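You operate a simulated robot arm through the tools that you are given. There is no shell and no other tool.

You are at the controls of a simulated robot arm. One attempt, no reset.

TASK
Set the bolted board to 230 V, 60 Hz and address FOUR.
Fine: move the blue plug over; save it last with the green key.

The check looks at the end state, three seconds after you hand in, the way a careful person would. Anything else that was tipped, shoved, dropped, spilled or broken makes it a failure.

THE ROBOT
A 7-joint arm with a two-finger parallel gripper, fixed in place. Base frame: the origin is on the floor under the middle of its stand, x ahead of it, y to its left, z up. Units: m, degrees, N and s.
It reaches about 1.247 m from its shoulder. Its first joint turns from -132.0 to 132.0 degrees. Payload 3.91 kg.
The tool frame sits at the grasp point between the pads (the TCP): z along the fingers, y along the line on which they close. The tips reach 0.03 m beyond it. The gripper opens to 0.11 m. The fingers are 0.02 m wide and 0.01 m thick; the gripper's body (0.048 by 0.112 m) begins 0.055 m behind the TCP.
Orientation is told as [roll, pitch, yaw] about the base's x, y, z axes, in that order, counted from this pose: with the fingers straight down and closing along the base's y, the tool's x points along the base's -x, its y along +y and its z along -z.

THE INTERFACE
- The arm moves only by the tool move_arm. Its argument "commands" is a list that holds one entry, the list of rows, each a list of 7 numbers: the shift along the tool's x, y, z in m, then the turn, a rotation vector about the tool's x, y, z in degrees, then the finger opening in m, from 0 to 0.11. In form: [[[dx, dy, dz, rx, ry, rz, claw], ...]]. A call has 1 to 20 rows; each row is the pose to reach, as a shift and turn from the pose commanded when the call began, along the tool's axes at that moment. A row lasts 0.2 s, in which the tool goes at most 0.05 m and 8.6 degrees; a call with a longer step from one row to the next is refused whole, and so is a gripper value outside its range. A pose out of reach is approached as far as the arm can. The call stops where the force on the tool passes 40 N (or 10 N more than at its start, if that is more) or the arm is blocked; 0.2 s more then pass. The fingers move at their own pace (about 0.108 m/s each) and stop on an object; they squeeze with about 22 N. The grip force told is the motor's: it shows also when the fingers shut on nothing. Time passes only in rows, and 0.2 s behind the last, so rows that repeat a pose let the fingers close. It gives the time, the measured TCP pose, the force on the tool (base axes), the opening and the grip force at its end, in the units of the frame above (readings bear some noise), with the torque about the TCP (base axes, N m) and any sound that the robot's microphone picked up.
- Cameras (640 x 400 px; columns grow to the right, rows downward): "scene" is fixed at [0.4007, 0.6515, 1.384]; the picture's right is [-0.82, -0.58, 0.00], its down [-0.49, 0.70, -0.52] and it looks along [0.30, -0.42, -0.85] (base axes); focal length 325 px, centre (320, 200). "wrist" rides on the gripper at [0.072, 0.017, -0.103] in the tool frame; the picture's right is [-0.23, 0.97, 0.00], its down [-0.76, -0.18, -0.62] and it looks along [-0.61, -0.14, 0.78] (tool axes); focal length 222 px, centre (320, 200). There is no depth. A picture from a camera that has moved, and an enlarged one, comes with that camera's place and axes in the base frame and with its lens.
- snapshot(camera): a new picture of that camera. No time passes.
- zoom(camera, box): a new picture of the part [left, top, right, bottom] of that camera's present view, enlarged. No time passes.
- close_job(): hands the job in; it is judged then, once.

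Nothing tells you positions but the pictures and the camera data. Unless the task says otherwise, let go and move clear before handing in.

The tools are called as a command line: name --argument value ..., lists and objects as JSON in quotes. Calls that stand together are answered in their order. move_arm: Moves the arm, as the interface text tells. Its arguments: {"type":"object","properties":{"commands":{"type":"array"}},"required":["commands"]} The other tools are called the same way: snapshot (camera) takes a picture; zoom (camera, box) takes an enlarged picture of a part of a camera's view; close_job () hands the job in.

At the start:

```text
time: 0.0
eef_pos: [0.4125, 0.5311, 1.1229]
ee_rot: [0.0, 0.0, 0.1]
wrist_force: [-0.4, 0.9, -0.4]
moment: [0.02, 0.02, 0.02]
gripper_width: 0.11
grip_force: 0.0
```

scene: 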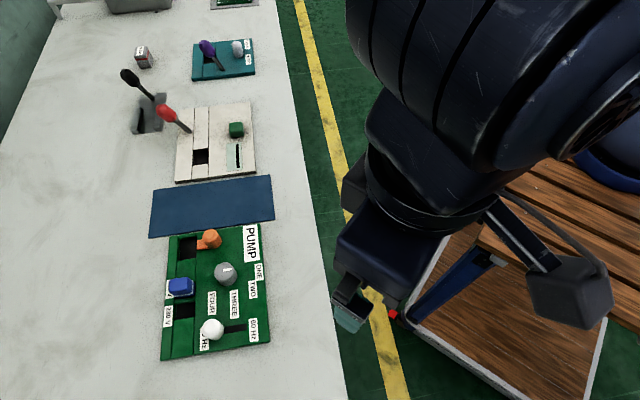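
wrist: 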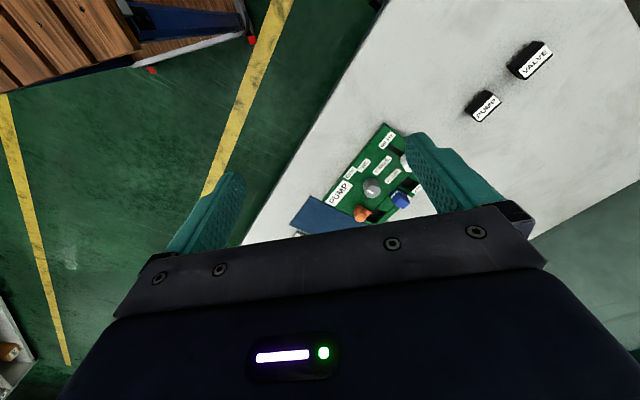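

I see a workbench with several boards: a green PUMP board, a blue sheet, a white board with a green block, and a teal board. I'll enlarge parts of the picture to read the labels before moving anything.

zoom --camera "scene" --box '[140, 210, 300, 370]'

zoom --camera "scene" --box '[110, 20, 290, 200]'

zoom --camera "wrist" --box '[280, 30, 580, 250]'

zoom --camera "scene" --box '[40, 0, 320, 130]'

```text
2.50 times, centred on (220, 290) of scene
camera zoom: at [0.4007, 0.6515, 1.384], right [-0.82, -0.58, 0.0], down [-0.49, 0.7, -0.52], along [0.3, -0.42, -0.85], focal length 813 px, centre (570, -25)
```

zoom: 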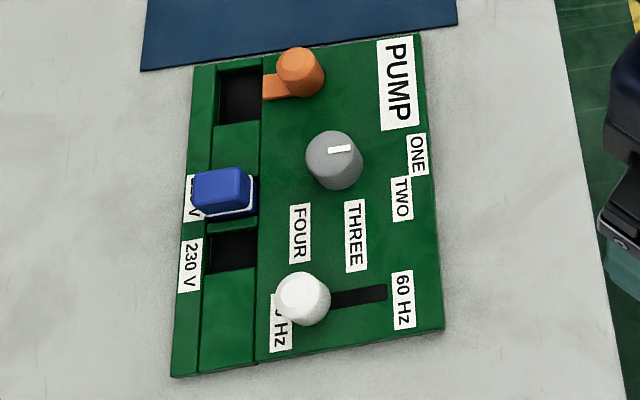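

```text
2.22 times, centred on (200, 110) of scene
camera zoom: at [0.4007, 0.6515, 1.384], right [-0.82, -0.58, 0.0], down [-0.49, 0.7, -0.52], along [0.3, -0.42, -0.85], focal length 723 px, centre (587, 400)
```

zoom: 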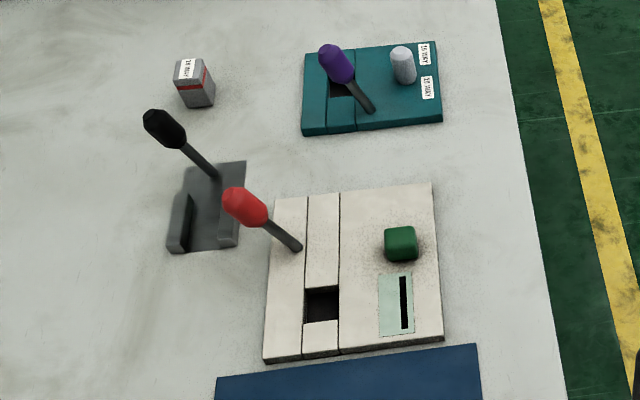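

```text
1.82 times, centred on (430, 140) of wrist
camera zoom: at [0.3401, 0.5481, 1.2262], right [0.23, 0.97, 0.0], down [0.76, -0.18, 0.62], along [0.61, -0.14, -0.78], focal length 404 px, centre (120, 309)
```

zoom: 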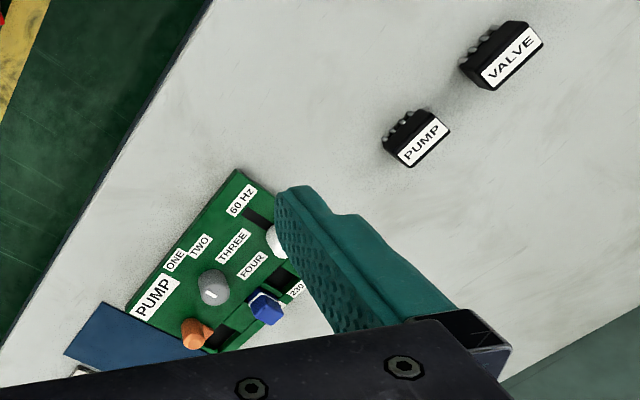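

```text
2.29 times, centred on (180, 65) of scene
camera zoom: at [0.4007, 0.6515, 1.384], right [-0.82, -0.58, 0.0], down [-0.49, 0.7, -0.52], along [0.3, -0.42, -0.85], focal length 744 px, centre (640, 509)
```

zoom: 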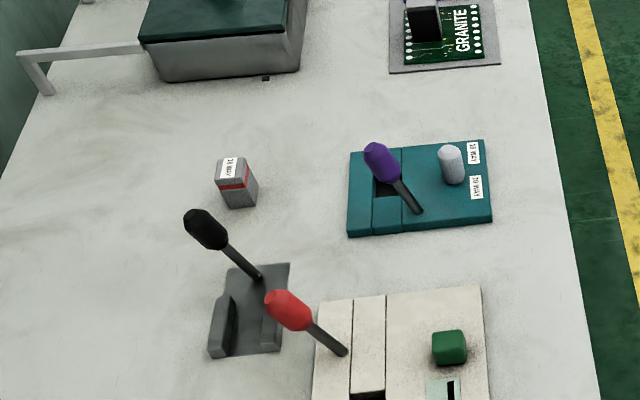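

I can read a PUMP board with a blue plug, a grey dial, a white slider and an orange part, and there are other fixtures, including a GRANITE board at the far end. I need to know which board is bolted and where the green key is, so I'll zoom in further.

zoom --camera "scene" --box '[200, 0, 280, 50]'

zoom --camera "scene" --box '[155, 215, 235, 295]'

zoom --camera "scene" --box '[155, 285, 275, 365]'

zoom --camera "wrist" --box '[280, 110, 440, 240]'

zoom --camera "scene" --box '[160, 95, 270, 185]'

```text
8.00 times, centred on (240, 25) of scene
camera zoom: at [0.4007, 0.6515, 1.384], right [-0.82, -0.58, 0.0], down [-0.49, 0.7, -0.52], along [0.3, -0.42, -0.85], focal length 2602 px, centre (960, 1600)
```

zoom: 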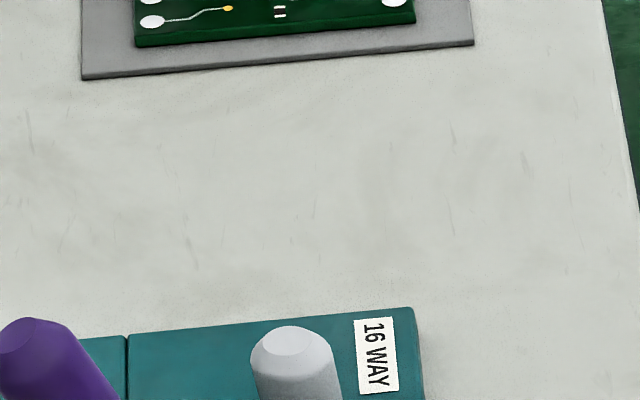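

```text
5.00 times, centred on (195, 255) of scene
camera zoom: at [0.4007, 0.6515, 1.384], right [-0.82, -0.58, 0.0], down [-0.49, 0.7, -0.52], along [0.3, -0.42, -0.85], focal length 1626 px, centre (945, -75)
```

zoom: 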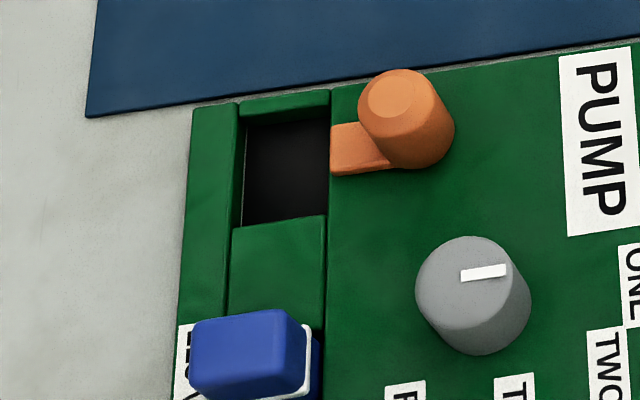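

```text
5.00 times, centred on (215, 325) of scene
camera zoom: at [0.4007, 0.6515, 1.384], right [-0.82, -0.58, 0.0], down [-0.49, 0.7, -0.52], along [0.3, -0.42, -0.85], focal length 1626 px, centre (845, -425)
```

zoom: 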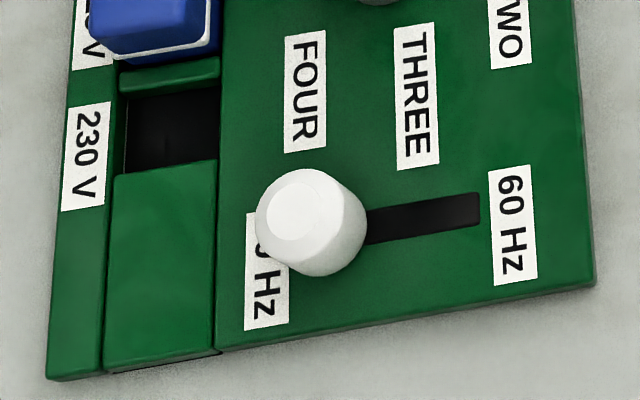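

```text
3.08 times, centred on (360, 175) of wrist
camera zoom: at [0.3401, 0.5481, 1.2262], right [0.23, 0.97, 0.0], down [0.76, -0.18, 0.62], along [0.61, -0.14, -0.78], focal length 684 px, centre (197, 277)
```

zoom: 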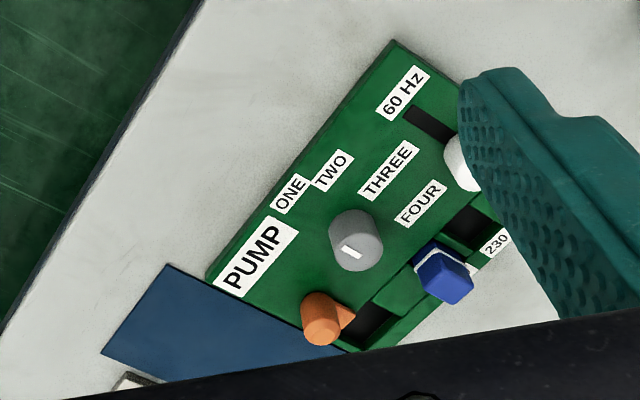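

```text
4.44 times, centred on (215, 140) of scene
camera zoom: at [0.4007, 0.6515, 1.384], right [-0.82, -0.58, 0.0], down [-0.49, 0.7, -0.52], along [0.3, -0.42, -0.85], focal length 1446 px, centre (787, 467)
```

zoom: 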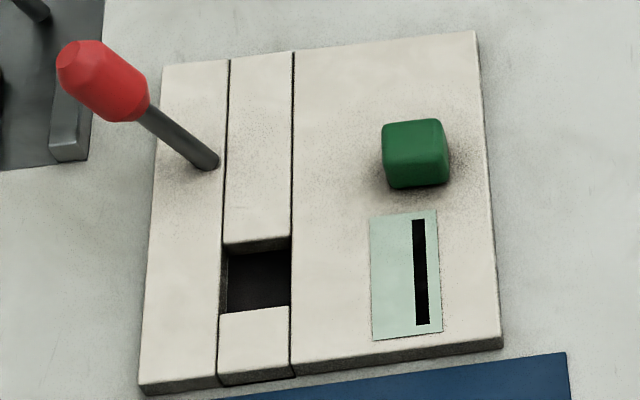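

The PUMP board has 230 V, 60 Hz and ONE–FOUR labels, and the white board next to it has a green push key. I'll turn the wrist so its camera looks across the bench and gives me a second view for triangulation.

move_arm --commands '[[[0, 0, -0.01, 0, 0, -8, 0.11], [0, 0, -0.02, 0, 0, -16, 0.11], [0, 0, -0.03, 0, 0, -24, 0.11], [0, 0, -0.04, 0, 0, -32, 0.11], [0, 0, -0.05, 0, 0, -40, 0.11], [0, 0, -0.05, 0, 0, -45, 0.11]]]'

snapshot --camera "wrist"

snapshot --camera "scene"

```text
time: 1.4
eef_pos: [0.4122, 0.5311, 1.1734]
ee_rot: [0.0, 0.0, 45.1]
wrist_force: [-0.3, 1.3, 0.2]
moment: [0.0, 0.02, -0.01]
gripper_width: 0.1101
grip_force: 0.0
```

```text
taken
camera wrist: at [0.3496, 0.492, 1.2768], right [-0.53, 0.85, 0.0], down [0.66, 0.41, 0.62], along [0.53, 0.33, -0.78], focal length 222 px, centre (320, 200)
```

wrist: 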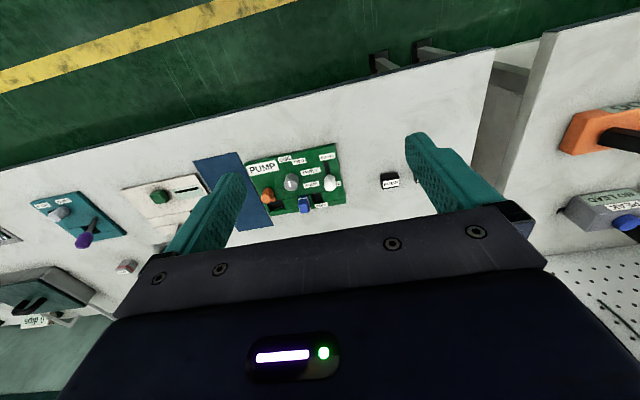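

```text
taken
```

scene: 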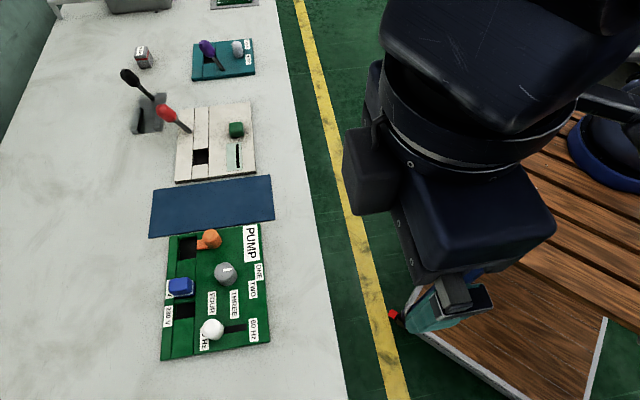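

The wrist view now shows the whole bench, and another bench or panel on the right with a label and an orange part. I'll zoom in on both.

zoom --camera "wrist" --box '[500, 60, 640, 300]'

zoom --camera "wrist" --box '[230, 130, 430, 230]'

zoom --camera "wrist" --box '[0, 160, 200, 340]'

```text
1.67 times, centred on (570, 180) of wrist
camera zoom: at [0.3496, 0.492, 1.2768], right [-0.53, 0.85, 0.0], down [0.66, 0.41, 0.62], along [0.53, 0.33, -0.78], focal length 370 px, centre (-97, 233)
```

zoom: 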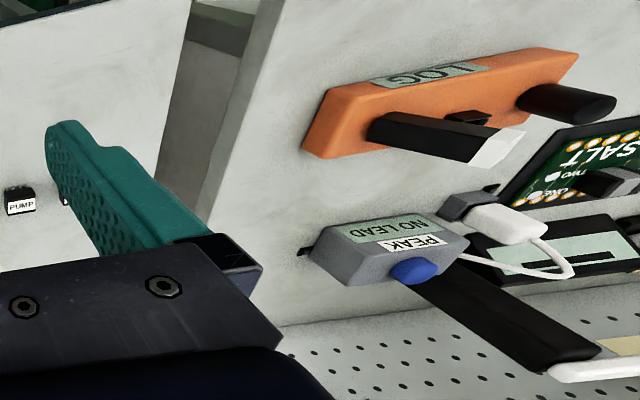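

```text
3.20 times, centred on (330, 180) of wrist
camera zoom: at [0.3496, 0.492, 1.2768], right [-0.53, 0.85, 0.0], down [0.66, 0.41, 0.62], along [0.53, 0.33, -0.78], focal length 711 px, centre (288, 264)
```

zoom: 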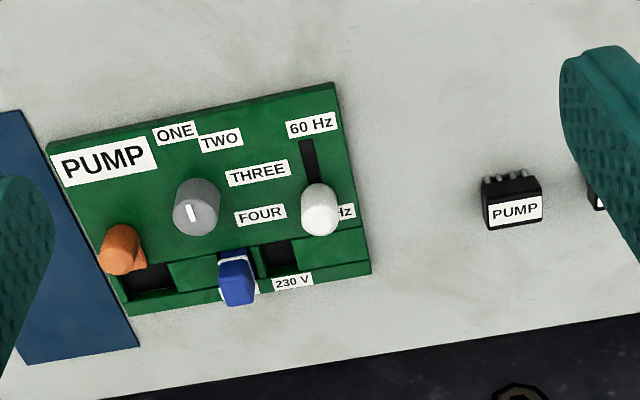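

```text
2.22 times, centred on (100, 250) of wrist
camera zoom: at [0.3496, 0.492, 1.2768], right [-0.53, 0.85, 0.0], down [0.66, 0.41, 0.62], along [0.53, 0.33, -0.78], focal length 494 px, centre (809, 89)
```

zoom: 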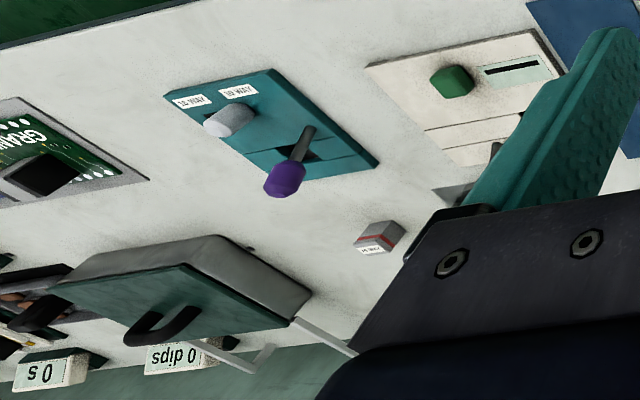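

The bench runs diagonally: its near edge is at about 45° to the base axes, and board tops are at z ≈ 0.80. I take the PUMP board's knob to be near (0.65, 0.60) and the white panel's green key near (0.87, 0.33). I'll slide along the bench at height for a closer look at the white panel.

move_arm --commands '[[[0.01, -0.04, 0, 0, 0, 0, 0.11], [0.02, -0.08, 0, 0, 0, 0, 0.11], [0.03, -0.12, 0, 0, 0, 0, 0.11], [0.04, -0.16, 0, 0, 0, 0, 0.11], [0.05, -0.2, 0, 0, 0, 0, 0.11], [0.06, -0.24, 0, 0, 0, 0, 0.11], [0.06, -0.26, 0, 0, 0, 0, 0.11]]]'

snapshot --camera "wrist"

snapshot --camera "scene"

```text
time: 3.0
eef_pos: [0.5543, 0.304, 1.1744]
ee_rot: [0.0, 0.0, 45.0]
wrist_force: [-0.4, 0.6, -0.2]
moment: [0.0, -0.02, -0.01]
gripper_width: 0.11
grip_force: 0.0
```

```text
taken
camera wrist: at [0.4916, 0.2643, 1.2762], right [-0.53, 0.85, 0.0], down [0.66, 0.41, 0.62], along [0.53, 0.33, -0.78], focal length 222 px, centre (320, 200)
```

wrist: 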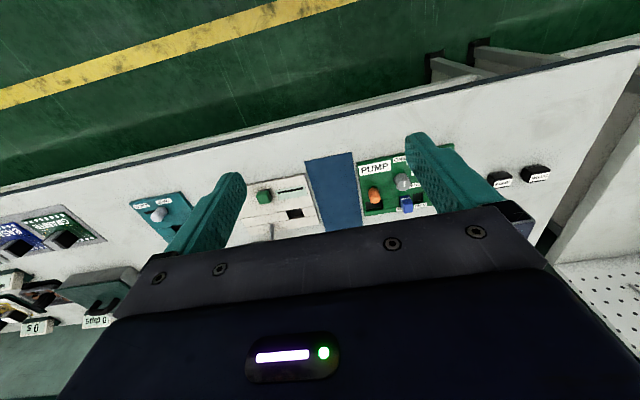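

```text
taken
```

scene: 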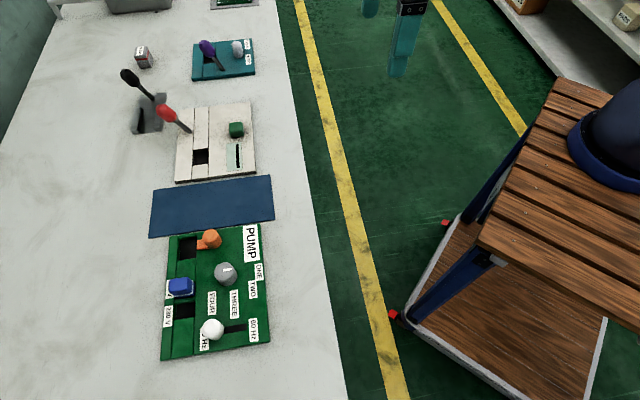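

zoom --camera "wrist" --box '[220, 140, 340, 260]'

zoom --camera "wrist" --box '[0, 180, 240, 360]'

zoom --camera "wrist" --box '[340, 130, 480, 230]'

```text
3.33 times, centred on (280, 200) of wrist
camera zoom: at [0.4916, 0.2643, 1.2762], right [-0.53, 0.85, 0.0], down [0.66, 0.41, 0.62], along [0.53, 0.33, -0.78], focal length 740 px, centre (453, 200)
```

zoom: 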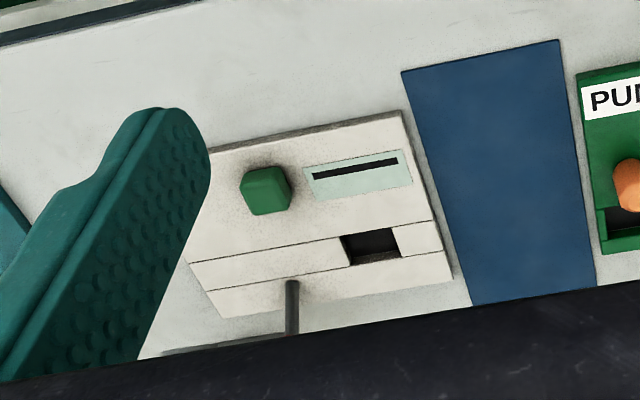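

```text
2.22 times, centred on (120, 270) of wrist
camera zoom: at [0.4916, 0.2643, 1.2762], right [-0.53, 0.85, 0.0], down [0.66, 0.41, 0.62], along [0.53, 0.33, -0.78], focal length 494 px, centre (764, 44)
```

zoom: 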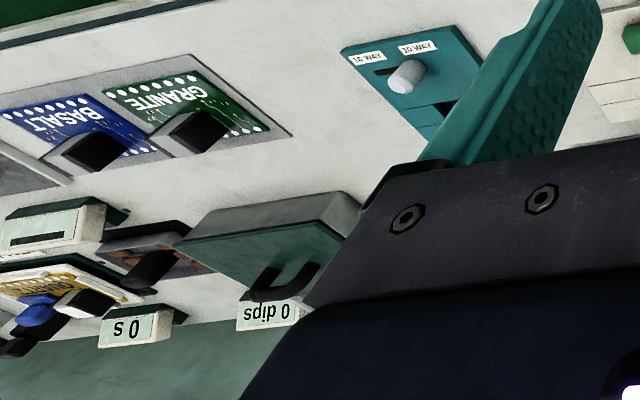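

```text
4.00 times, centred on (410, 180) of wrist
camera zoom: at [0.4916, 0.2643, 1.2762], right [-0.53, 0.85, 0.0], down [0.66, 0.41, 0.62], along [0.53, 0.33, -0.78], focal length 888 px, centre (-40, 280)
```

zoom: 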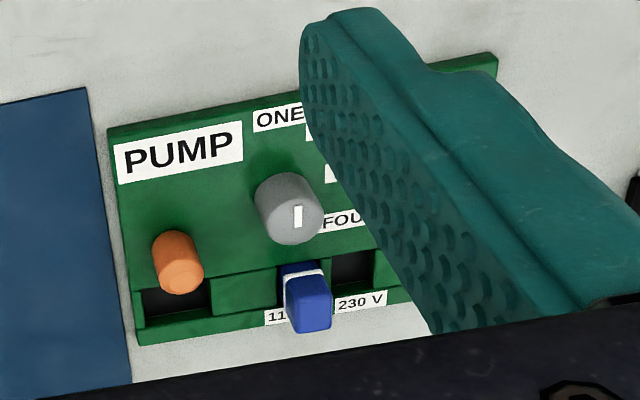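

The white panel has one green key and a display showing a bar, and the blue strip lies between it and the PUMP board. Before settling on that key I'll look at the right end of the bench to rule out another one.

move_arm --commands '[[[0, 0, -0.01, 0, 0, 8, 0.11], [0, 0, -0.02, 0, 0, 16, 0.11], [0, 0, -0.03, 0, 0, 24, 0.11], [0, 0, -0.04, 0, 0, 32, 0.11], [0, 0, -0.05, 0, 0, 40, 0.11], [0, 0, -0.05, 0, 0, 48, 0.11]]]'

snapshot --camera "wrist"

```text
time: 4.4
eef_pos: [0.5542, 0.3051, 1.2229]
ee_rot: [0.1, 0.0, -3.0]
wrist_force: [0.1, 0.0, 0.2]
moment: [0.01, 0.04, -0.02]
gripper_width: 0.1098
grip_force: 0.1
```

```text
taken
camera wrist: at [0.4825, 0.3258, 1.3267], right [0.28, 0.96, 0.0], down [0.75, -0.22, 0.62], along [0.6, -0.17, -0.78], focal length 222 px, centre (320, 200)
```

wrist: 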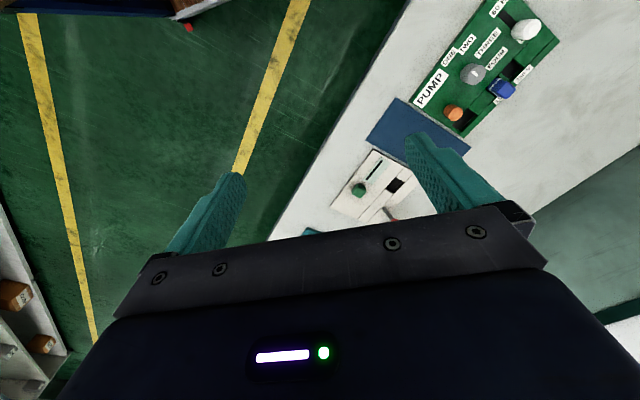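

zoom --camera "wrist" --box '[400, 0, 580, 130]'

zoom --camera "wrist" --box '[320, 130, 420, 230]'

zoom --camera "wrist" --box '[0, 240, 120, 400]'

zoom --camera "scene" --box '[480, 0, 640, 100]'

```text
3.08 times, centred on (490, 65) of wrist
camera zoom: at [0.4825, 0.3258, 1.3267], right [0.28, 0.96, 0.0], down [0.75, -0.22, 0.62], along [0.6, -0.17, -0.78], focal length 684 px, centre (-203, 615)
```

zoom: 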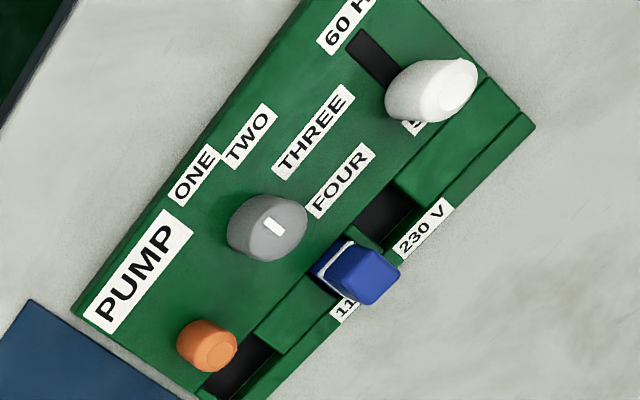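

```text
4.00 times, centred on (370, 180) of wrist
camera zoom: at [0.4825, 0.3258, 1.3267], right [0.28, 0.96, 0.0], down [0.75, -0.22, 0.62], along [0.6, -0.17, -0.78], focal length 888 px, centre (120, 280)
```

zoom: 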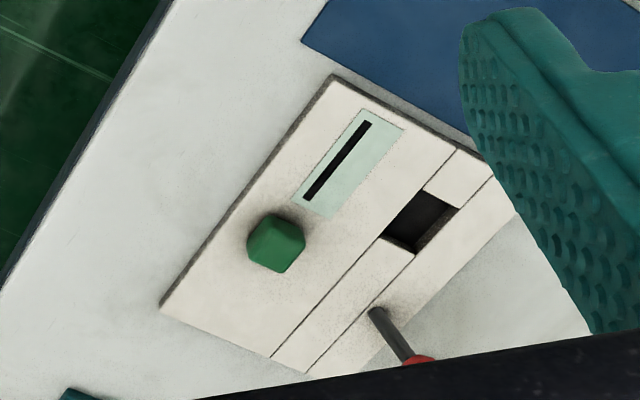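

```text
2.50 times, centred on (60, 320) of wrist
camera zoom: at [0.4825, 0.3258, 1.3267], right [0.28, 0.96, 0.0], down [0.75, -0.22, 0.62], along [0.6, -0.17, -0.78], focal length 555 px, centre (970, -100)
```

zoom: 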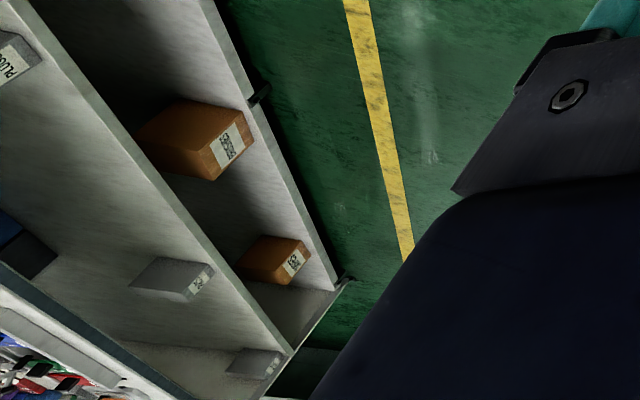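

```text
4.00 times, centred on (560, 50) of scene
camera zoom: at [0.4007, 0.6515, 1.384], right [-0.82, -0.58, 0.0], down [-0.49, 0.7, -0.52], along [0.3, -0.42, -0.85], focal length 1301 px, centre (-640, 800)
```

zoom: 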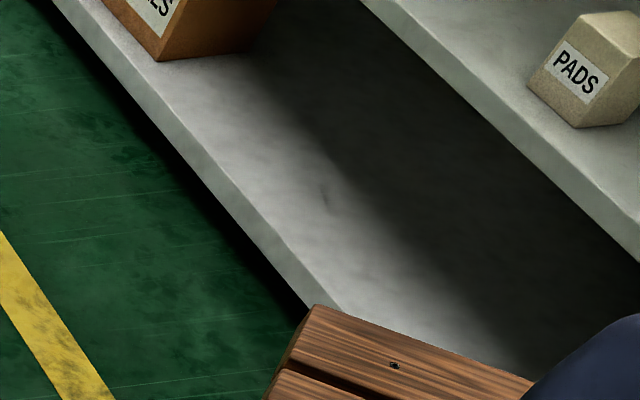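

The bench's only green key I can find is the rounded square one on the white panel, next to its display. The PUMP board sits fixed on the bench with a blue plug (115 V → 230 V), so I'll take it as the target and move in for accurate measurements.

move_arm --commands '[[[0, 0.035, 0.02, 0, 0, -8, 0.11], [0, 0.07, 0.04, 0, 0, -16, 0.11], [0, 0.105, 0.06, 0, 0, -24, 0.11], [0, 0.14, 0.08, 0, 0, -32, 0.11], [0, 0.175, 0.1, 0, 0, -40, 0.11], [0, 0.21, 0.12, 0, 0, -48, 0.11], [0, 0.24, 0.15, 0, 0, -48, 0.11], [0, 0.243, 0.19, 0, 0, -48, 0.11]]]'

snapshot --camera "wrist"

snapshot --camera "scene"

```text
time: 6.2
eef_pos: [0.563, 0.5461, 1.0329]
ee_rot: [0.0, -0.1, 45.0]
wrist_force: [-0.1, -0.6, -0.2]
moment: [0.06, -0.02, -0.01]
gripper_width: 0.1098
grip_force: 0.2
```

```text
taken
camera wrist: at [0.5006, 0.5069, 1.1361], right [-0.53, 0.85, 0.0], down [0.66, 0.41, 0.62], along [0.53, 0.33, -0.78], focal length 222 px, centre (320, 200)
```

wrist: 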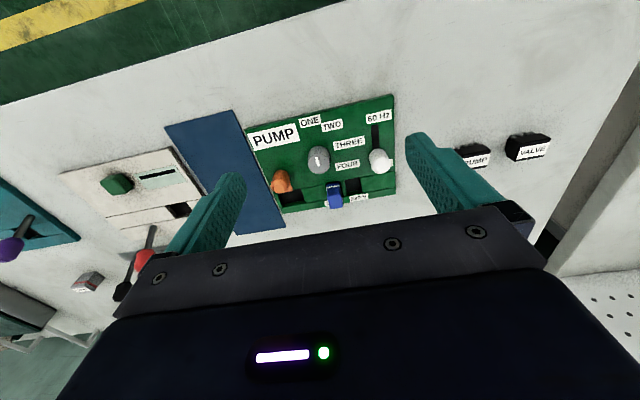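

```text
taken
```

scene: 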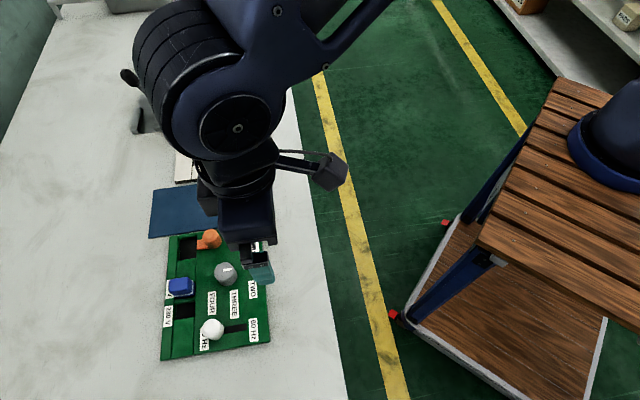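

zoom --camera "wrist" --box '[240, 85, 410, 215]'

zoom --camera "wrist" --box '[50, 130, 220, 260]'

zoom --camera "wrist" --box '[430, 110, 590, 210]'

```text
3.08 times, centred on (325, 150) of wrist
camera zoom: at [0.5006, 0.5069, 1.1361], right [-0.53, 0.85, 0.0], down [0.66, 0.41, 0.62], along [0.53, 0.33, -0.78], focal length 684 px, centre (305, 354)
```

zoom: 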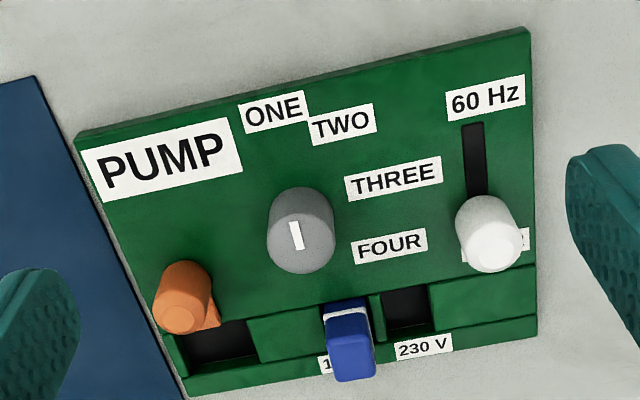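

```text
3.08 times, centred on (135, 195) of wrist
camera zoom: at [0.5006, 0.5069, 1.1361], right [-0.53, 0.85, 0.0], down [0.66, 0.41, 0.62], along [0.53, 0.33, -0.78], focal length 684 px, centre (889, 215)
```

zoom: 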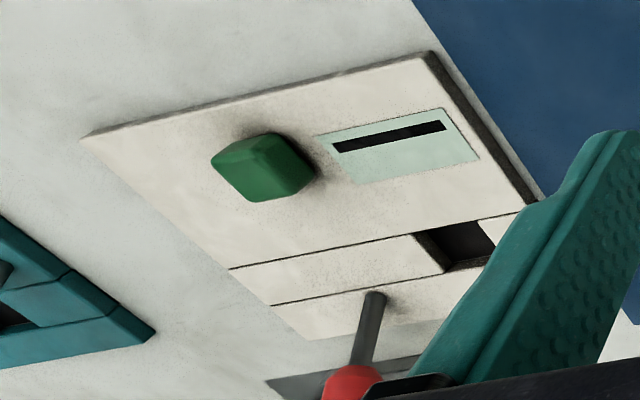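

```text
4.00 times, centred on (510, 160) of wrist
camera zoom: at [0.5006, 0.5069, 1.1361], right [-0.53, 0.85, 0.0], down [0.66, 0.41, 0.62], along [0.53, 0.33, -0.78], focal length 888 px, centre (-440, 360)
```

zoom: 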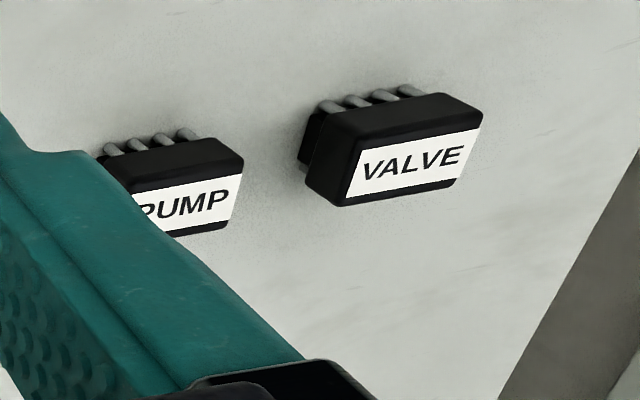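

The PUMP board measures about 0.22 × 0.18 m and is aligned at 45°, with its top at z ≈ 0.803. The dial points at ONE near (0.645, 0.594), the white slider is near (0.593, 0.672) and the plug near (0.69, 0.655). I'll move closer to measure the plug and the sockets.

move_arm --commands '[[[-0.03, 0.001, 0.035, 0, 0, 0, 0.11], [-0.06, 0.003, 0.07, 0, 0, 0, 0.11], [-0.09, 0.004, 0.1, 0, 0, 0, 0.11], [-0.0933, 0.0042, 0.1, 0, 0, 0, 0.11]]]'

snapshot --camera "wrist"

zoom --camera "wrist" --box '[220, 110, 430, 230]'

```text
time: 7.2
eef_pos: [0.6282, 0.6153, 0.9327]
ee_rot: [0.1, 0.1, 45.0]
wrist_force: [0.3, 0.0, 0.4]
moment: [-0.03, 0.0, 0.01]
gripper_width: 0.1098
grip_force: 0.1
```

```text
taken
camera wrist: at [0.5651, 0.5763, 1.0363], right [-0.53, 0.85, 0.0], down [0.66, 0.41, 0.62], along [0.53, 0.33, -0.78], focal length 222 px, centre (320, 200)
```

wrist: 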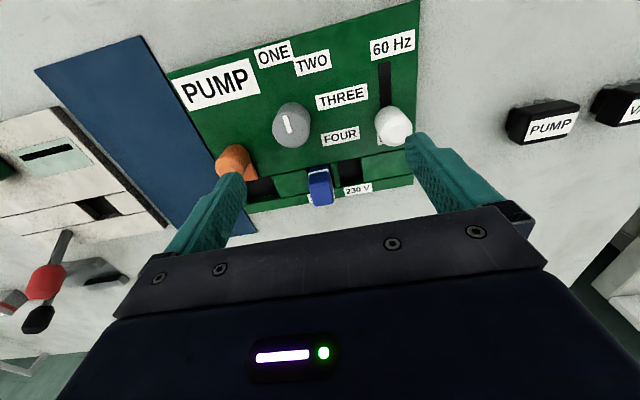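

```text
3.05 times, centred on (325, 170) of wrist
camera zoom: at [0.5651, 0.5763, 1.0363], right [-0.53, 0.85, 0.0], down [0.66, 0.41, 0.62], along [0.53, 0.33, -0.78], focal length 677 px, centre (305, 291)
```

zoom: 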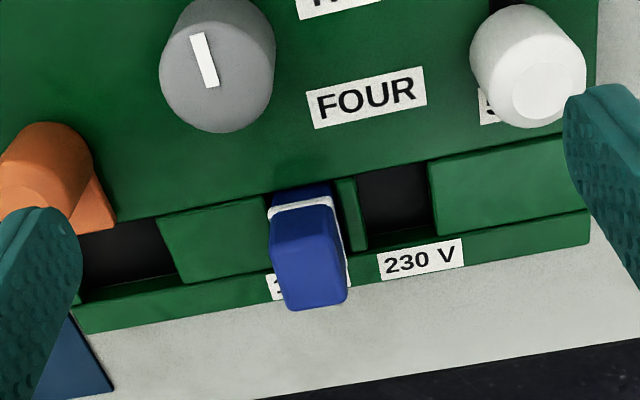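

zoom --camera "wrist" --box '[290, 140, 390, 215]'

zoom --camera "scene" --box '[150, 260, 230, 330]'

```text
5.33 times, centred on (340, 178) of wrist
camera zoom: at [0.5651, 0.5763, 1.0363], right [-0.53, 0.85, 0.0], down [0.66, 0.41, 0.62], along [0.53, 0.33, -0.78], focal length 1185 px, centre (213, 320)
```

zoom: 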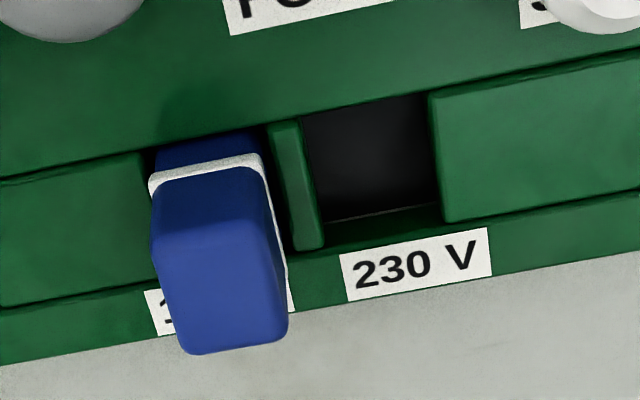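

```text
5.71 times, centred on (190, 295) of scene
camera zoom: at [0.4007, 0.6515, 1.384], right [-0.82, -0.58, 0.0], down [-0.49, 0.7, -0.52], along [0.3, -0.42, -0.85], focal length 1859 px, centre (1063, -343)
```

zoom: 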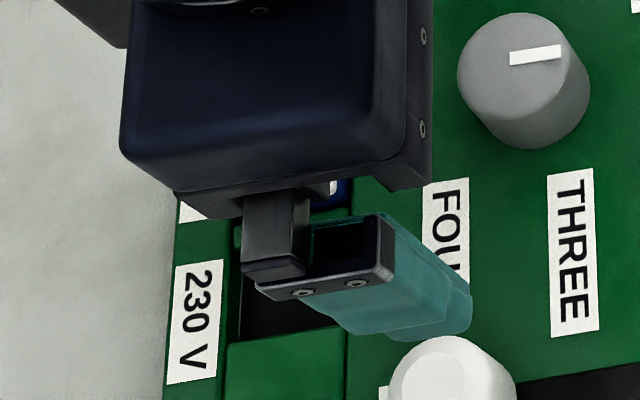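

The plug stands in the 115 V socket near (0.692, 0.658), about 23 × 28 mm and 40 mm proud of the board. The 230 V socket centre is 36 mm further along the tool's +y. I'll hover over the plug with a narrower opening and check alignment.

move_arm --commands '[[[-0.025, -0.005, 0.005, 0, 0, 0, 0.09], [-0.05, -0.01, 0.015, 0, 0, 0, 0.07], [-0.0754, -0.0154, 0.03, 0, 0, 0, 0.06], [-0.0754, -0.0154, 0.0327, 0, 0, 0, 0.06]]]'

snapshot --camera "wrist"

zoom --camera "wrist" --box '[240, 110, 400, 230]'

zoom --camera "scene" --box '[120, 210, 300, 370]'

```text
time: 8.2
eef_pos: [0.694, 0.6598, 0.8997]
ee_rot: [-0.1, 0.0, 45.0]
wrist_force: [0.5, -0.1, 0.4]
moment: [0.0, 0.0, 0.01]
gripper_width: 0.0598
grip_force: 0.0
```

```text
taken
camera wrist: at [0.6307, 0.6205, 1.0031], right [-0.53, 0.85, 0.0], down [0.66, 0.41, 0.62], along [0.53, 0.33, -0.78], focal length 222 px, centre (320, 200)
```

wrist: 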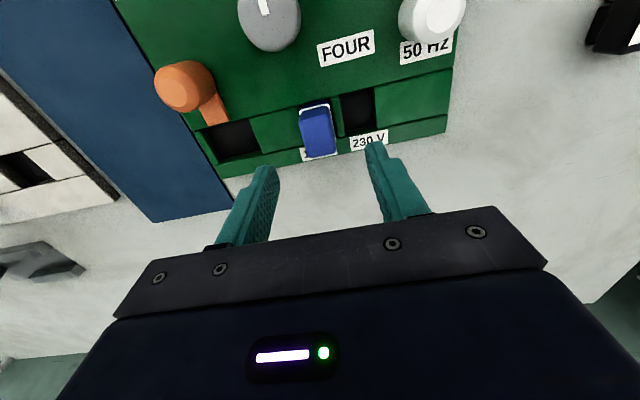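

```text
3.33 times, centred on (320, 170) of wrist
camera zoom: at [0.6307, 0.6205, 1.0031], right [-0.53, 0.85, 0.0], down [0.66, 0.41, 0.62], along [0.53, 0.33, -0.78], focal length 740 px, centre (320, 300)
```

zoom: 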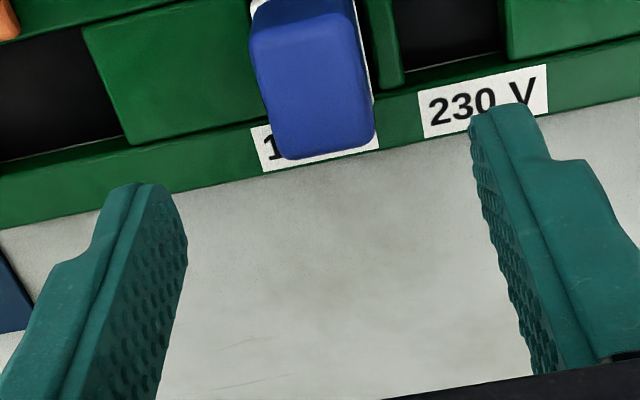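

```text
2.50 times, centred on (210, 290) of scene
camera zoom: at [0.4007, 0.6515, 1.384], right [-0.82, -0.58, 0.0], down [-0.49, 0.7, -0.52], along [0.3, -0.42, -0.85], focal length 813 px, centre (595, -25)
```

zoom: 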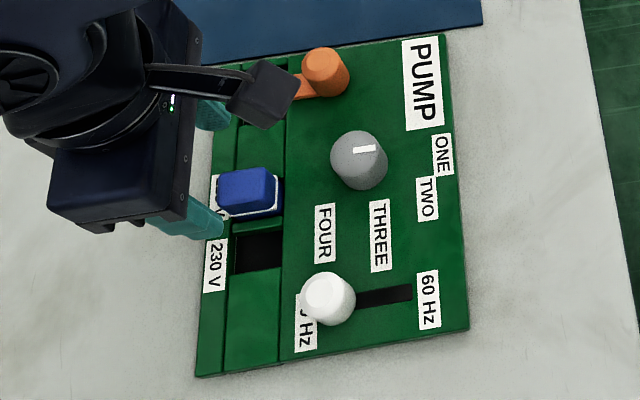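

Fingers and plug line up across the closing direction; I'll shift 5 mm back toward the robot and lower around the plug, keeping the tips above the board surface.

move_arm --commands '[[[0.003, 0.0, 0.02, 0, 0, 0, 0.06], [0.005, 0.0, 0.04, 0, 0, 0, 0.06], [0.005, 0.0, 0.055, 0, 0, 0, 0.06]]]'

snapshot --camera "wrist"

zoom --camera "wrist" --box '[250, 100, 400, 220]'

zoom --camera "scene" --box '[140, 230, 260, 330]'

```text
time: 9.0
eef_pos: [0.6902, 0.6557, 0.8455]
ee_rot: [-0.1, -0.1, 45.0]
wrist_force: [0.5, -0.1, -0.1]
moment: [0.02, -0.03, -0.02]
gripper_width: 0.0599
grip_force: 0.0
```

```text
taken
camera wrist: at [0.6267, 0.6167, 0.948], right [-0.53, 0.85, 0.0], down [0.66, 0.41, 0.62], along [0.53, 0.33, -0.78], focal length 222 px, centre (320, 200)
```

wrist: 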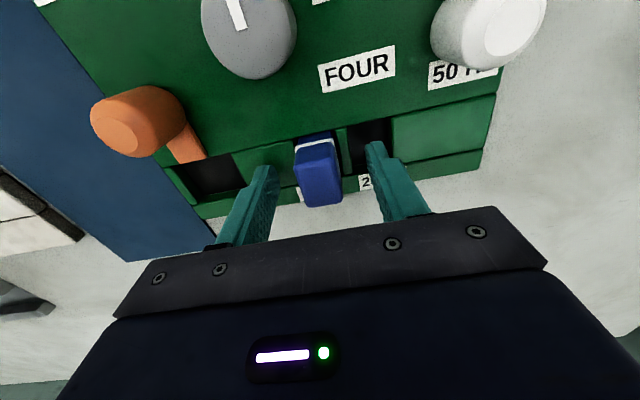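

```text
3.33 times, centred on (325, 160) of wrist
camera zoom: at [0.6267, 0.6167, 0.948], right [-0.53, 0.85, 0.0], down [0.66, 0.41, 0.62], along [0.53, 0.33, -0.78], focal length 740 px, centre (303, 333)
```

zoom: 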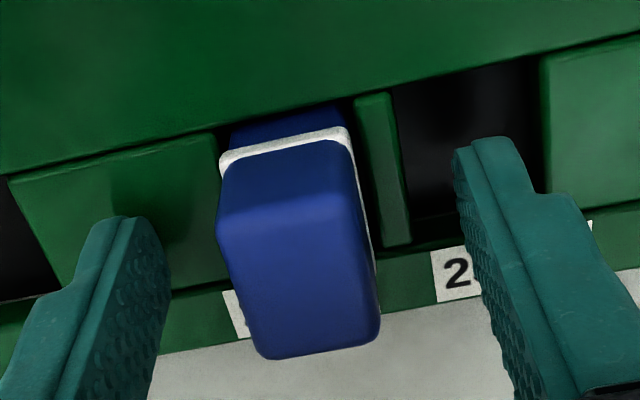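

```text
4.00 times, centred on (200, 280) of scene
camera zoom: at [0.4007, 0.6515, 1.384], right [-0.82, -0.58, 0.0], down [-0.49, 0.7, -0.52], along [0.3, -0.42, -0.85], focal length 1301 px, centre (800, -120)
```

zoom: 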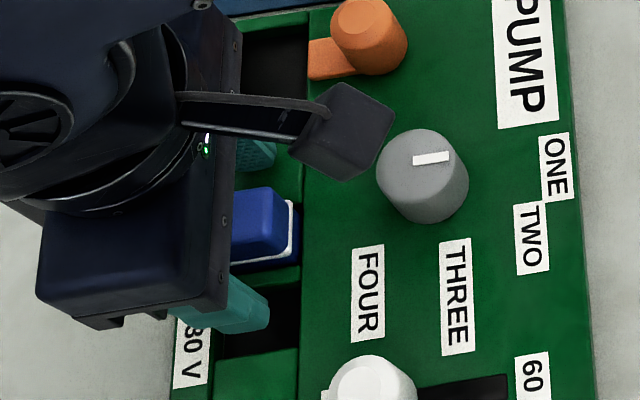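

The plug sits between the fingers, roughly centred. I'll close on it now.

move_arm --commands '[[[0, 0, 0, 0, 0, 0, 0.02], [0, 0, 0, 0, 0, 0, 0.01], [0, 0, 0, 0, 0, 0, 0.0]]]'

zoom --camera "wrist" --box '[250, 100, 400, 220]'

zoom --camera "scene" --box '[140, 230, 260, 330]'

```text
time: 9.8
eef_pos: [0.6901, 0.6572, 0.8451]
ee_rot: [0.0, 0.1, 45.0]
wrist_force: [0.8, -0.6, -0.7]
moment: [0.0, 0.0, 0.03]
gripper_width: 0.0232
grip_force: 21.8
```

```text
3.33 times, centred on (325, 160) of wrist
camera zoom: at [0.6268, 0.6166, 0.9478], right [-0.53, 0.85, 0.0], down [0.66, 0.41, 0.62], along [0.53, 0.33, -0.78], focal length 740 px, centre (303, 333)
```

zoom: 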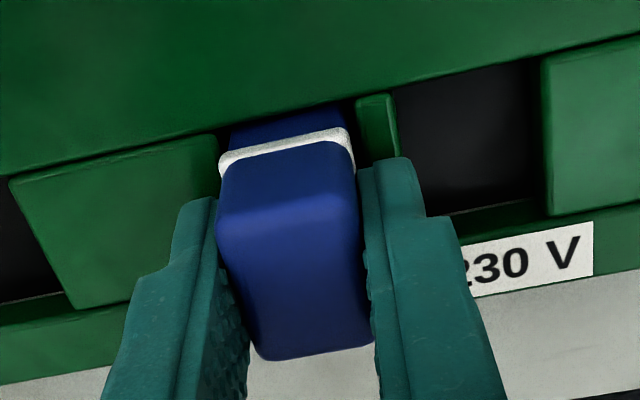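

```text
4.00 times, centred on (200, 280) of scene
camera zoom: at [0.4007, 0.6515, 1.384], right [-0.82, -0.58, 0.0], down [-0.49, 0.7, -0.52], along [0.3, -0.42, -0.85], focal length 1301 px, centre (800, -120)
```

zoom: 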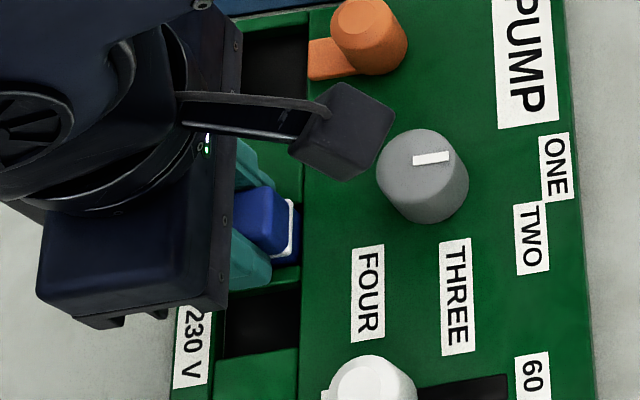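

Gripped at 23 mm with 22 N. Now I'll pull the plug straight up slowly.

move_arm --commands '[[[0, 0, -0.005, 0, 0, 0, 0.0], [0, 0, -0.01, 0, 0, 0, 0.0], [0, 0, -0.015, 0, 0, 0, 0.0], [0, 0, -0.02, 0, 0, 0, 0.0], [0, 0, -0.03, 0, 0, 0, 0.0], [0, 0, -0.04, 0, 0, 0, 0.0], [0, 0, -0.05, 0, 0, 0, 0.0], [0, 0, -0.06, 0, 0, 0, 0.0]]]'

snapshot --camera "wrist"

zoom --camera "wrist" --box '[250, 80, 410, 220]'

zoom --camera "scene" --box '[140, 210, 280, 330]'

```text
time: 11.6
eef_pos: [0.6903, 0.6552, 0.9043]
ee_rot: [0.0, 0.1, 45.0]
wrist_force: [0.2, 0.0, -0.3]
moment: [0.0, 0.02, 0.0]
gripper_width: 0.0229
grip_force: 22.5
```

```text
taken
camera wrist: at [0.6268, 0.6161, 1.0086], right [-0.53, 0.85, 0.0], down [0.66, 0.41, 0.62], along [0.53, 0.33, -0.78], focal length 222 px, centre (320, 200)
```

wrist: 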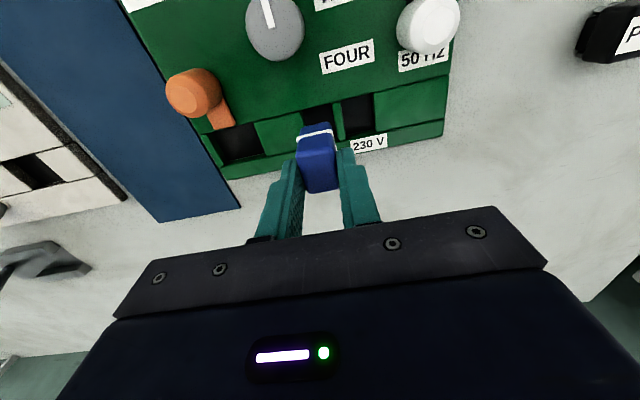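

```text
2.86 times, centred on (330, 150) of wrist
camera zoom: at [0.6268, 0.6161, 1.0086], right [-0.53, 0.85, 0.0], down [0.66, 0.41, 0.62], along [0.53, 0.33, -0.78], focal length 635 px, centre (291, 343)
```

zoom: 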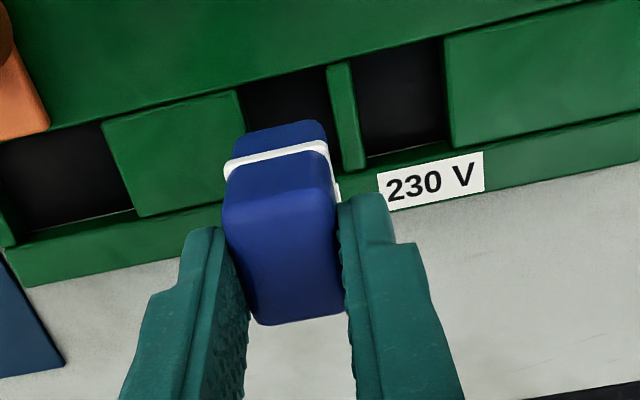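

```text
3.33 times, centred on (210, 270) of scene
camera zoom: at [0.4007, 0.6515, 1.384], right [-0.82, -0.58, 0.0], down [-0.49, 0.7, -0.52], along [0.3, -0.42, -0.85], focal length 1084 px, centre (687, -33)
```

zoom: 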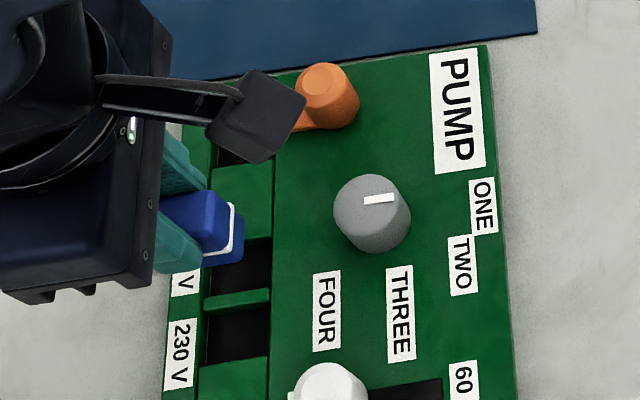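

The plug is out and clear, and both sockets are visible with a centre spacing of 35.8 mm. I'll move sideways over the 230 V socket and check before lowering.

move_arm --commands '[[[0, 0.012, 0, 0, 0, 0, 0.0], [0, 0.024, 0, 0, 0, 0, 0.0], [0, 0.0358, 0, 0, 0, 0, 0.0], [0, 0.0358, 0.01, 0, 0, 0, 0.0], [0, 0.0358, 0.02, 0, 0, 0, 0.0]]]'

zoom --camera "wrist" --box '[250, 80, 410, 220]'

zoom --camera "scene" --box '[140, 210, 280, 330]'

```text
time: 12.8
eef_pos: [0.6657, 0.6784, 0.8852]
ee_rot: [0.1, -0.1, 45.0]
wrist_force: [-1.0, -0.9, -0.6]
moment: [0.01, -0.05, -0.03]
gripper_width: 0.0229
grip_force: 22.2
```

```text
2.86 times, centred on (330, 150) of wrist
camera zoom: at [0.6023, 0.641, 0.9889], right [-0.53, 0.85, 0.0], down [0.66, 0.41, 0.62], along [0.53, 0.33, -0.78], focal length 635 px, centre (291, 343)
```

zoom: 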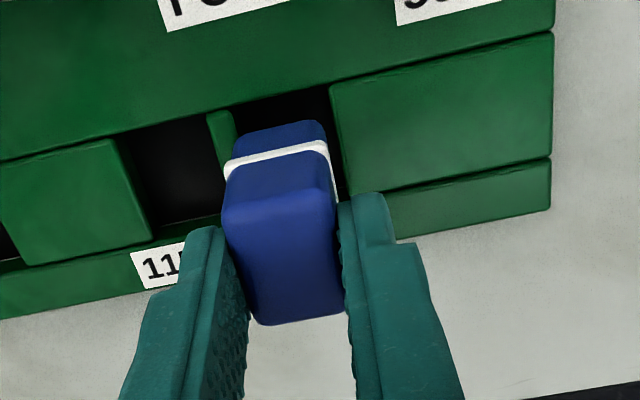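

```text
3.33 times, centred on (210, 270) of scene
camera zoom: at [0.4007, 0.6515, 1.384], right [-0.82, -0.58, 0.0], down [-0.49, 0.7, -0.52], along [0.3, -0.42, -0.85], focal length 1084 px, centre (687, -33)
```

zoom: 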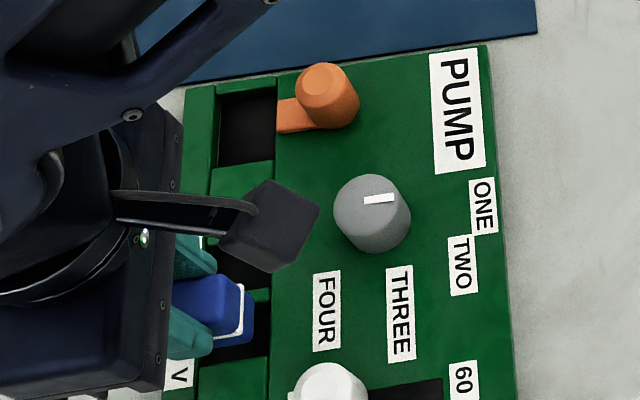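

The plug is directly above the 230 V socket. Lowering slowly back to the seated height.

move_arm --commands '[[[0, 0, 0.008, 0, 0, 0, 0.0], [0, 0, 0.015, 0, 0, 0, 0.0], [0, 0, 0.02, 0, 0, 0, 0.0], [0, 0, 0.025, 0, 0, 0, 0.0], [0, 0, 0.03, 0, 0, 0, 0.0], [0, 0, 0.035, 0, 0, 0, 0.0], [0, 0, 0.04, 0, 0, 0, 0.0], [0, 0, 0.04, 0, 0, 0, 0.0]]]'

zoom --camera "wrist" --box '[250, 80, 410, 220]'

zoom --camera "scene" --box '[140, 210, 280, 330]'

```text
time: 14.5
eef_pos: [0.6659, 0.6819, 0.851]
ee_rot: [0.1, -0.3, 44.9]
wrist_force: [-5.2, -8.2, 10.7]
moment: [-0.37, 0.22, -0.11]
gripper_width: 0.0231
grip_force: 21.8
stopped in row 8: the force on the tool passed its limit at 41 N (the readings are from after the stop); the commanded pose is now the measured one
```

```text
2.86 times, centred on (330, 150) of wrist
camera zoom: at [0.6021, 0.6427, 0.9531], right [-0.53, 0.85, 0.0], down [0.66, 0.41, 0.63], along [0.53, 0.33, -0.78], focal length 635 px, centre (291, 343)
```

zoom: 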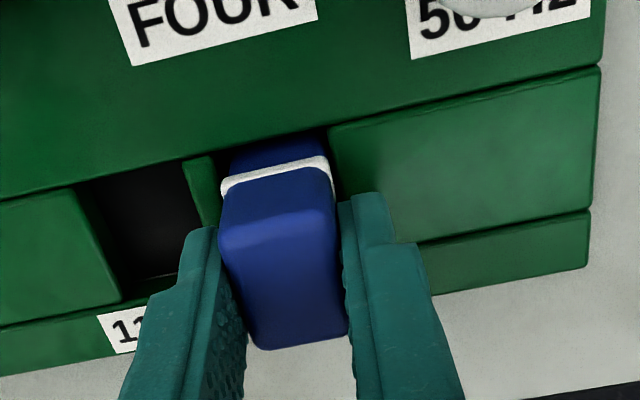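

```text
3.33 times, centred on (210, 270) of scene
camera zoom: at [0.4007, 0.6515, 1.384], right [-0.82, -0.58, 0.0], down [-0.49, 0.7, -0.52], along [0.3, -0.42, -0.85], focal length 1084 px, centre (687, -33)
```

zoom: 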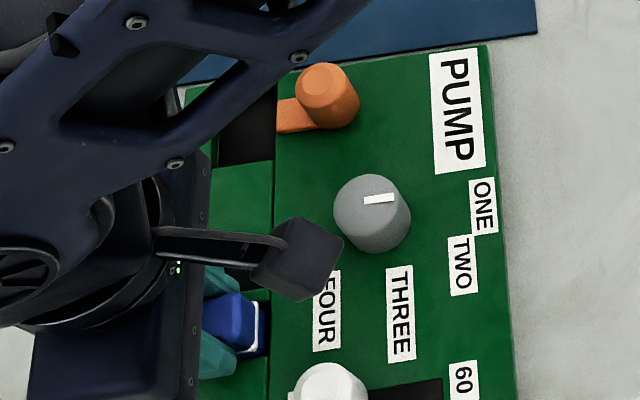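

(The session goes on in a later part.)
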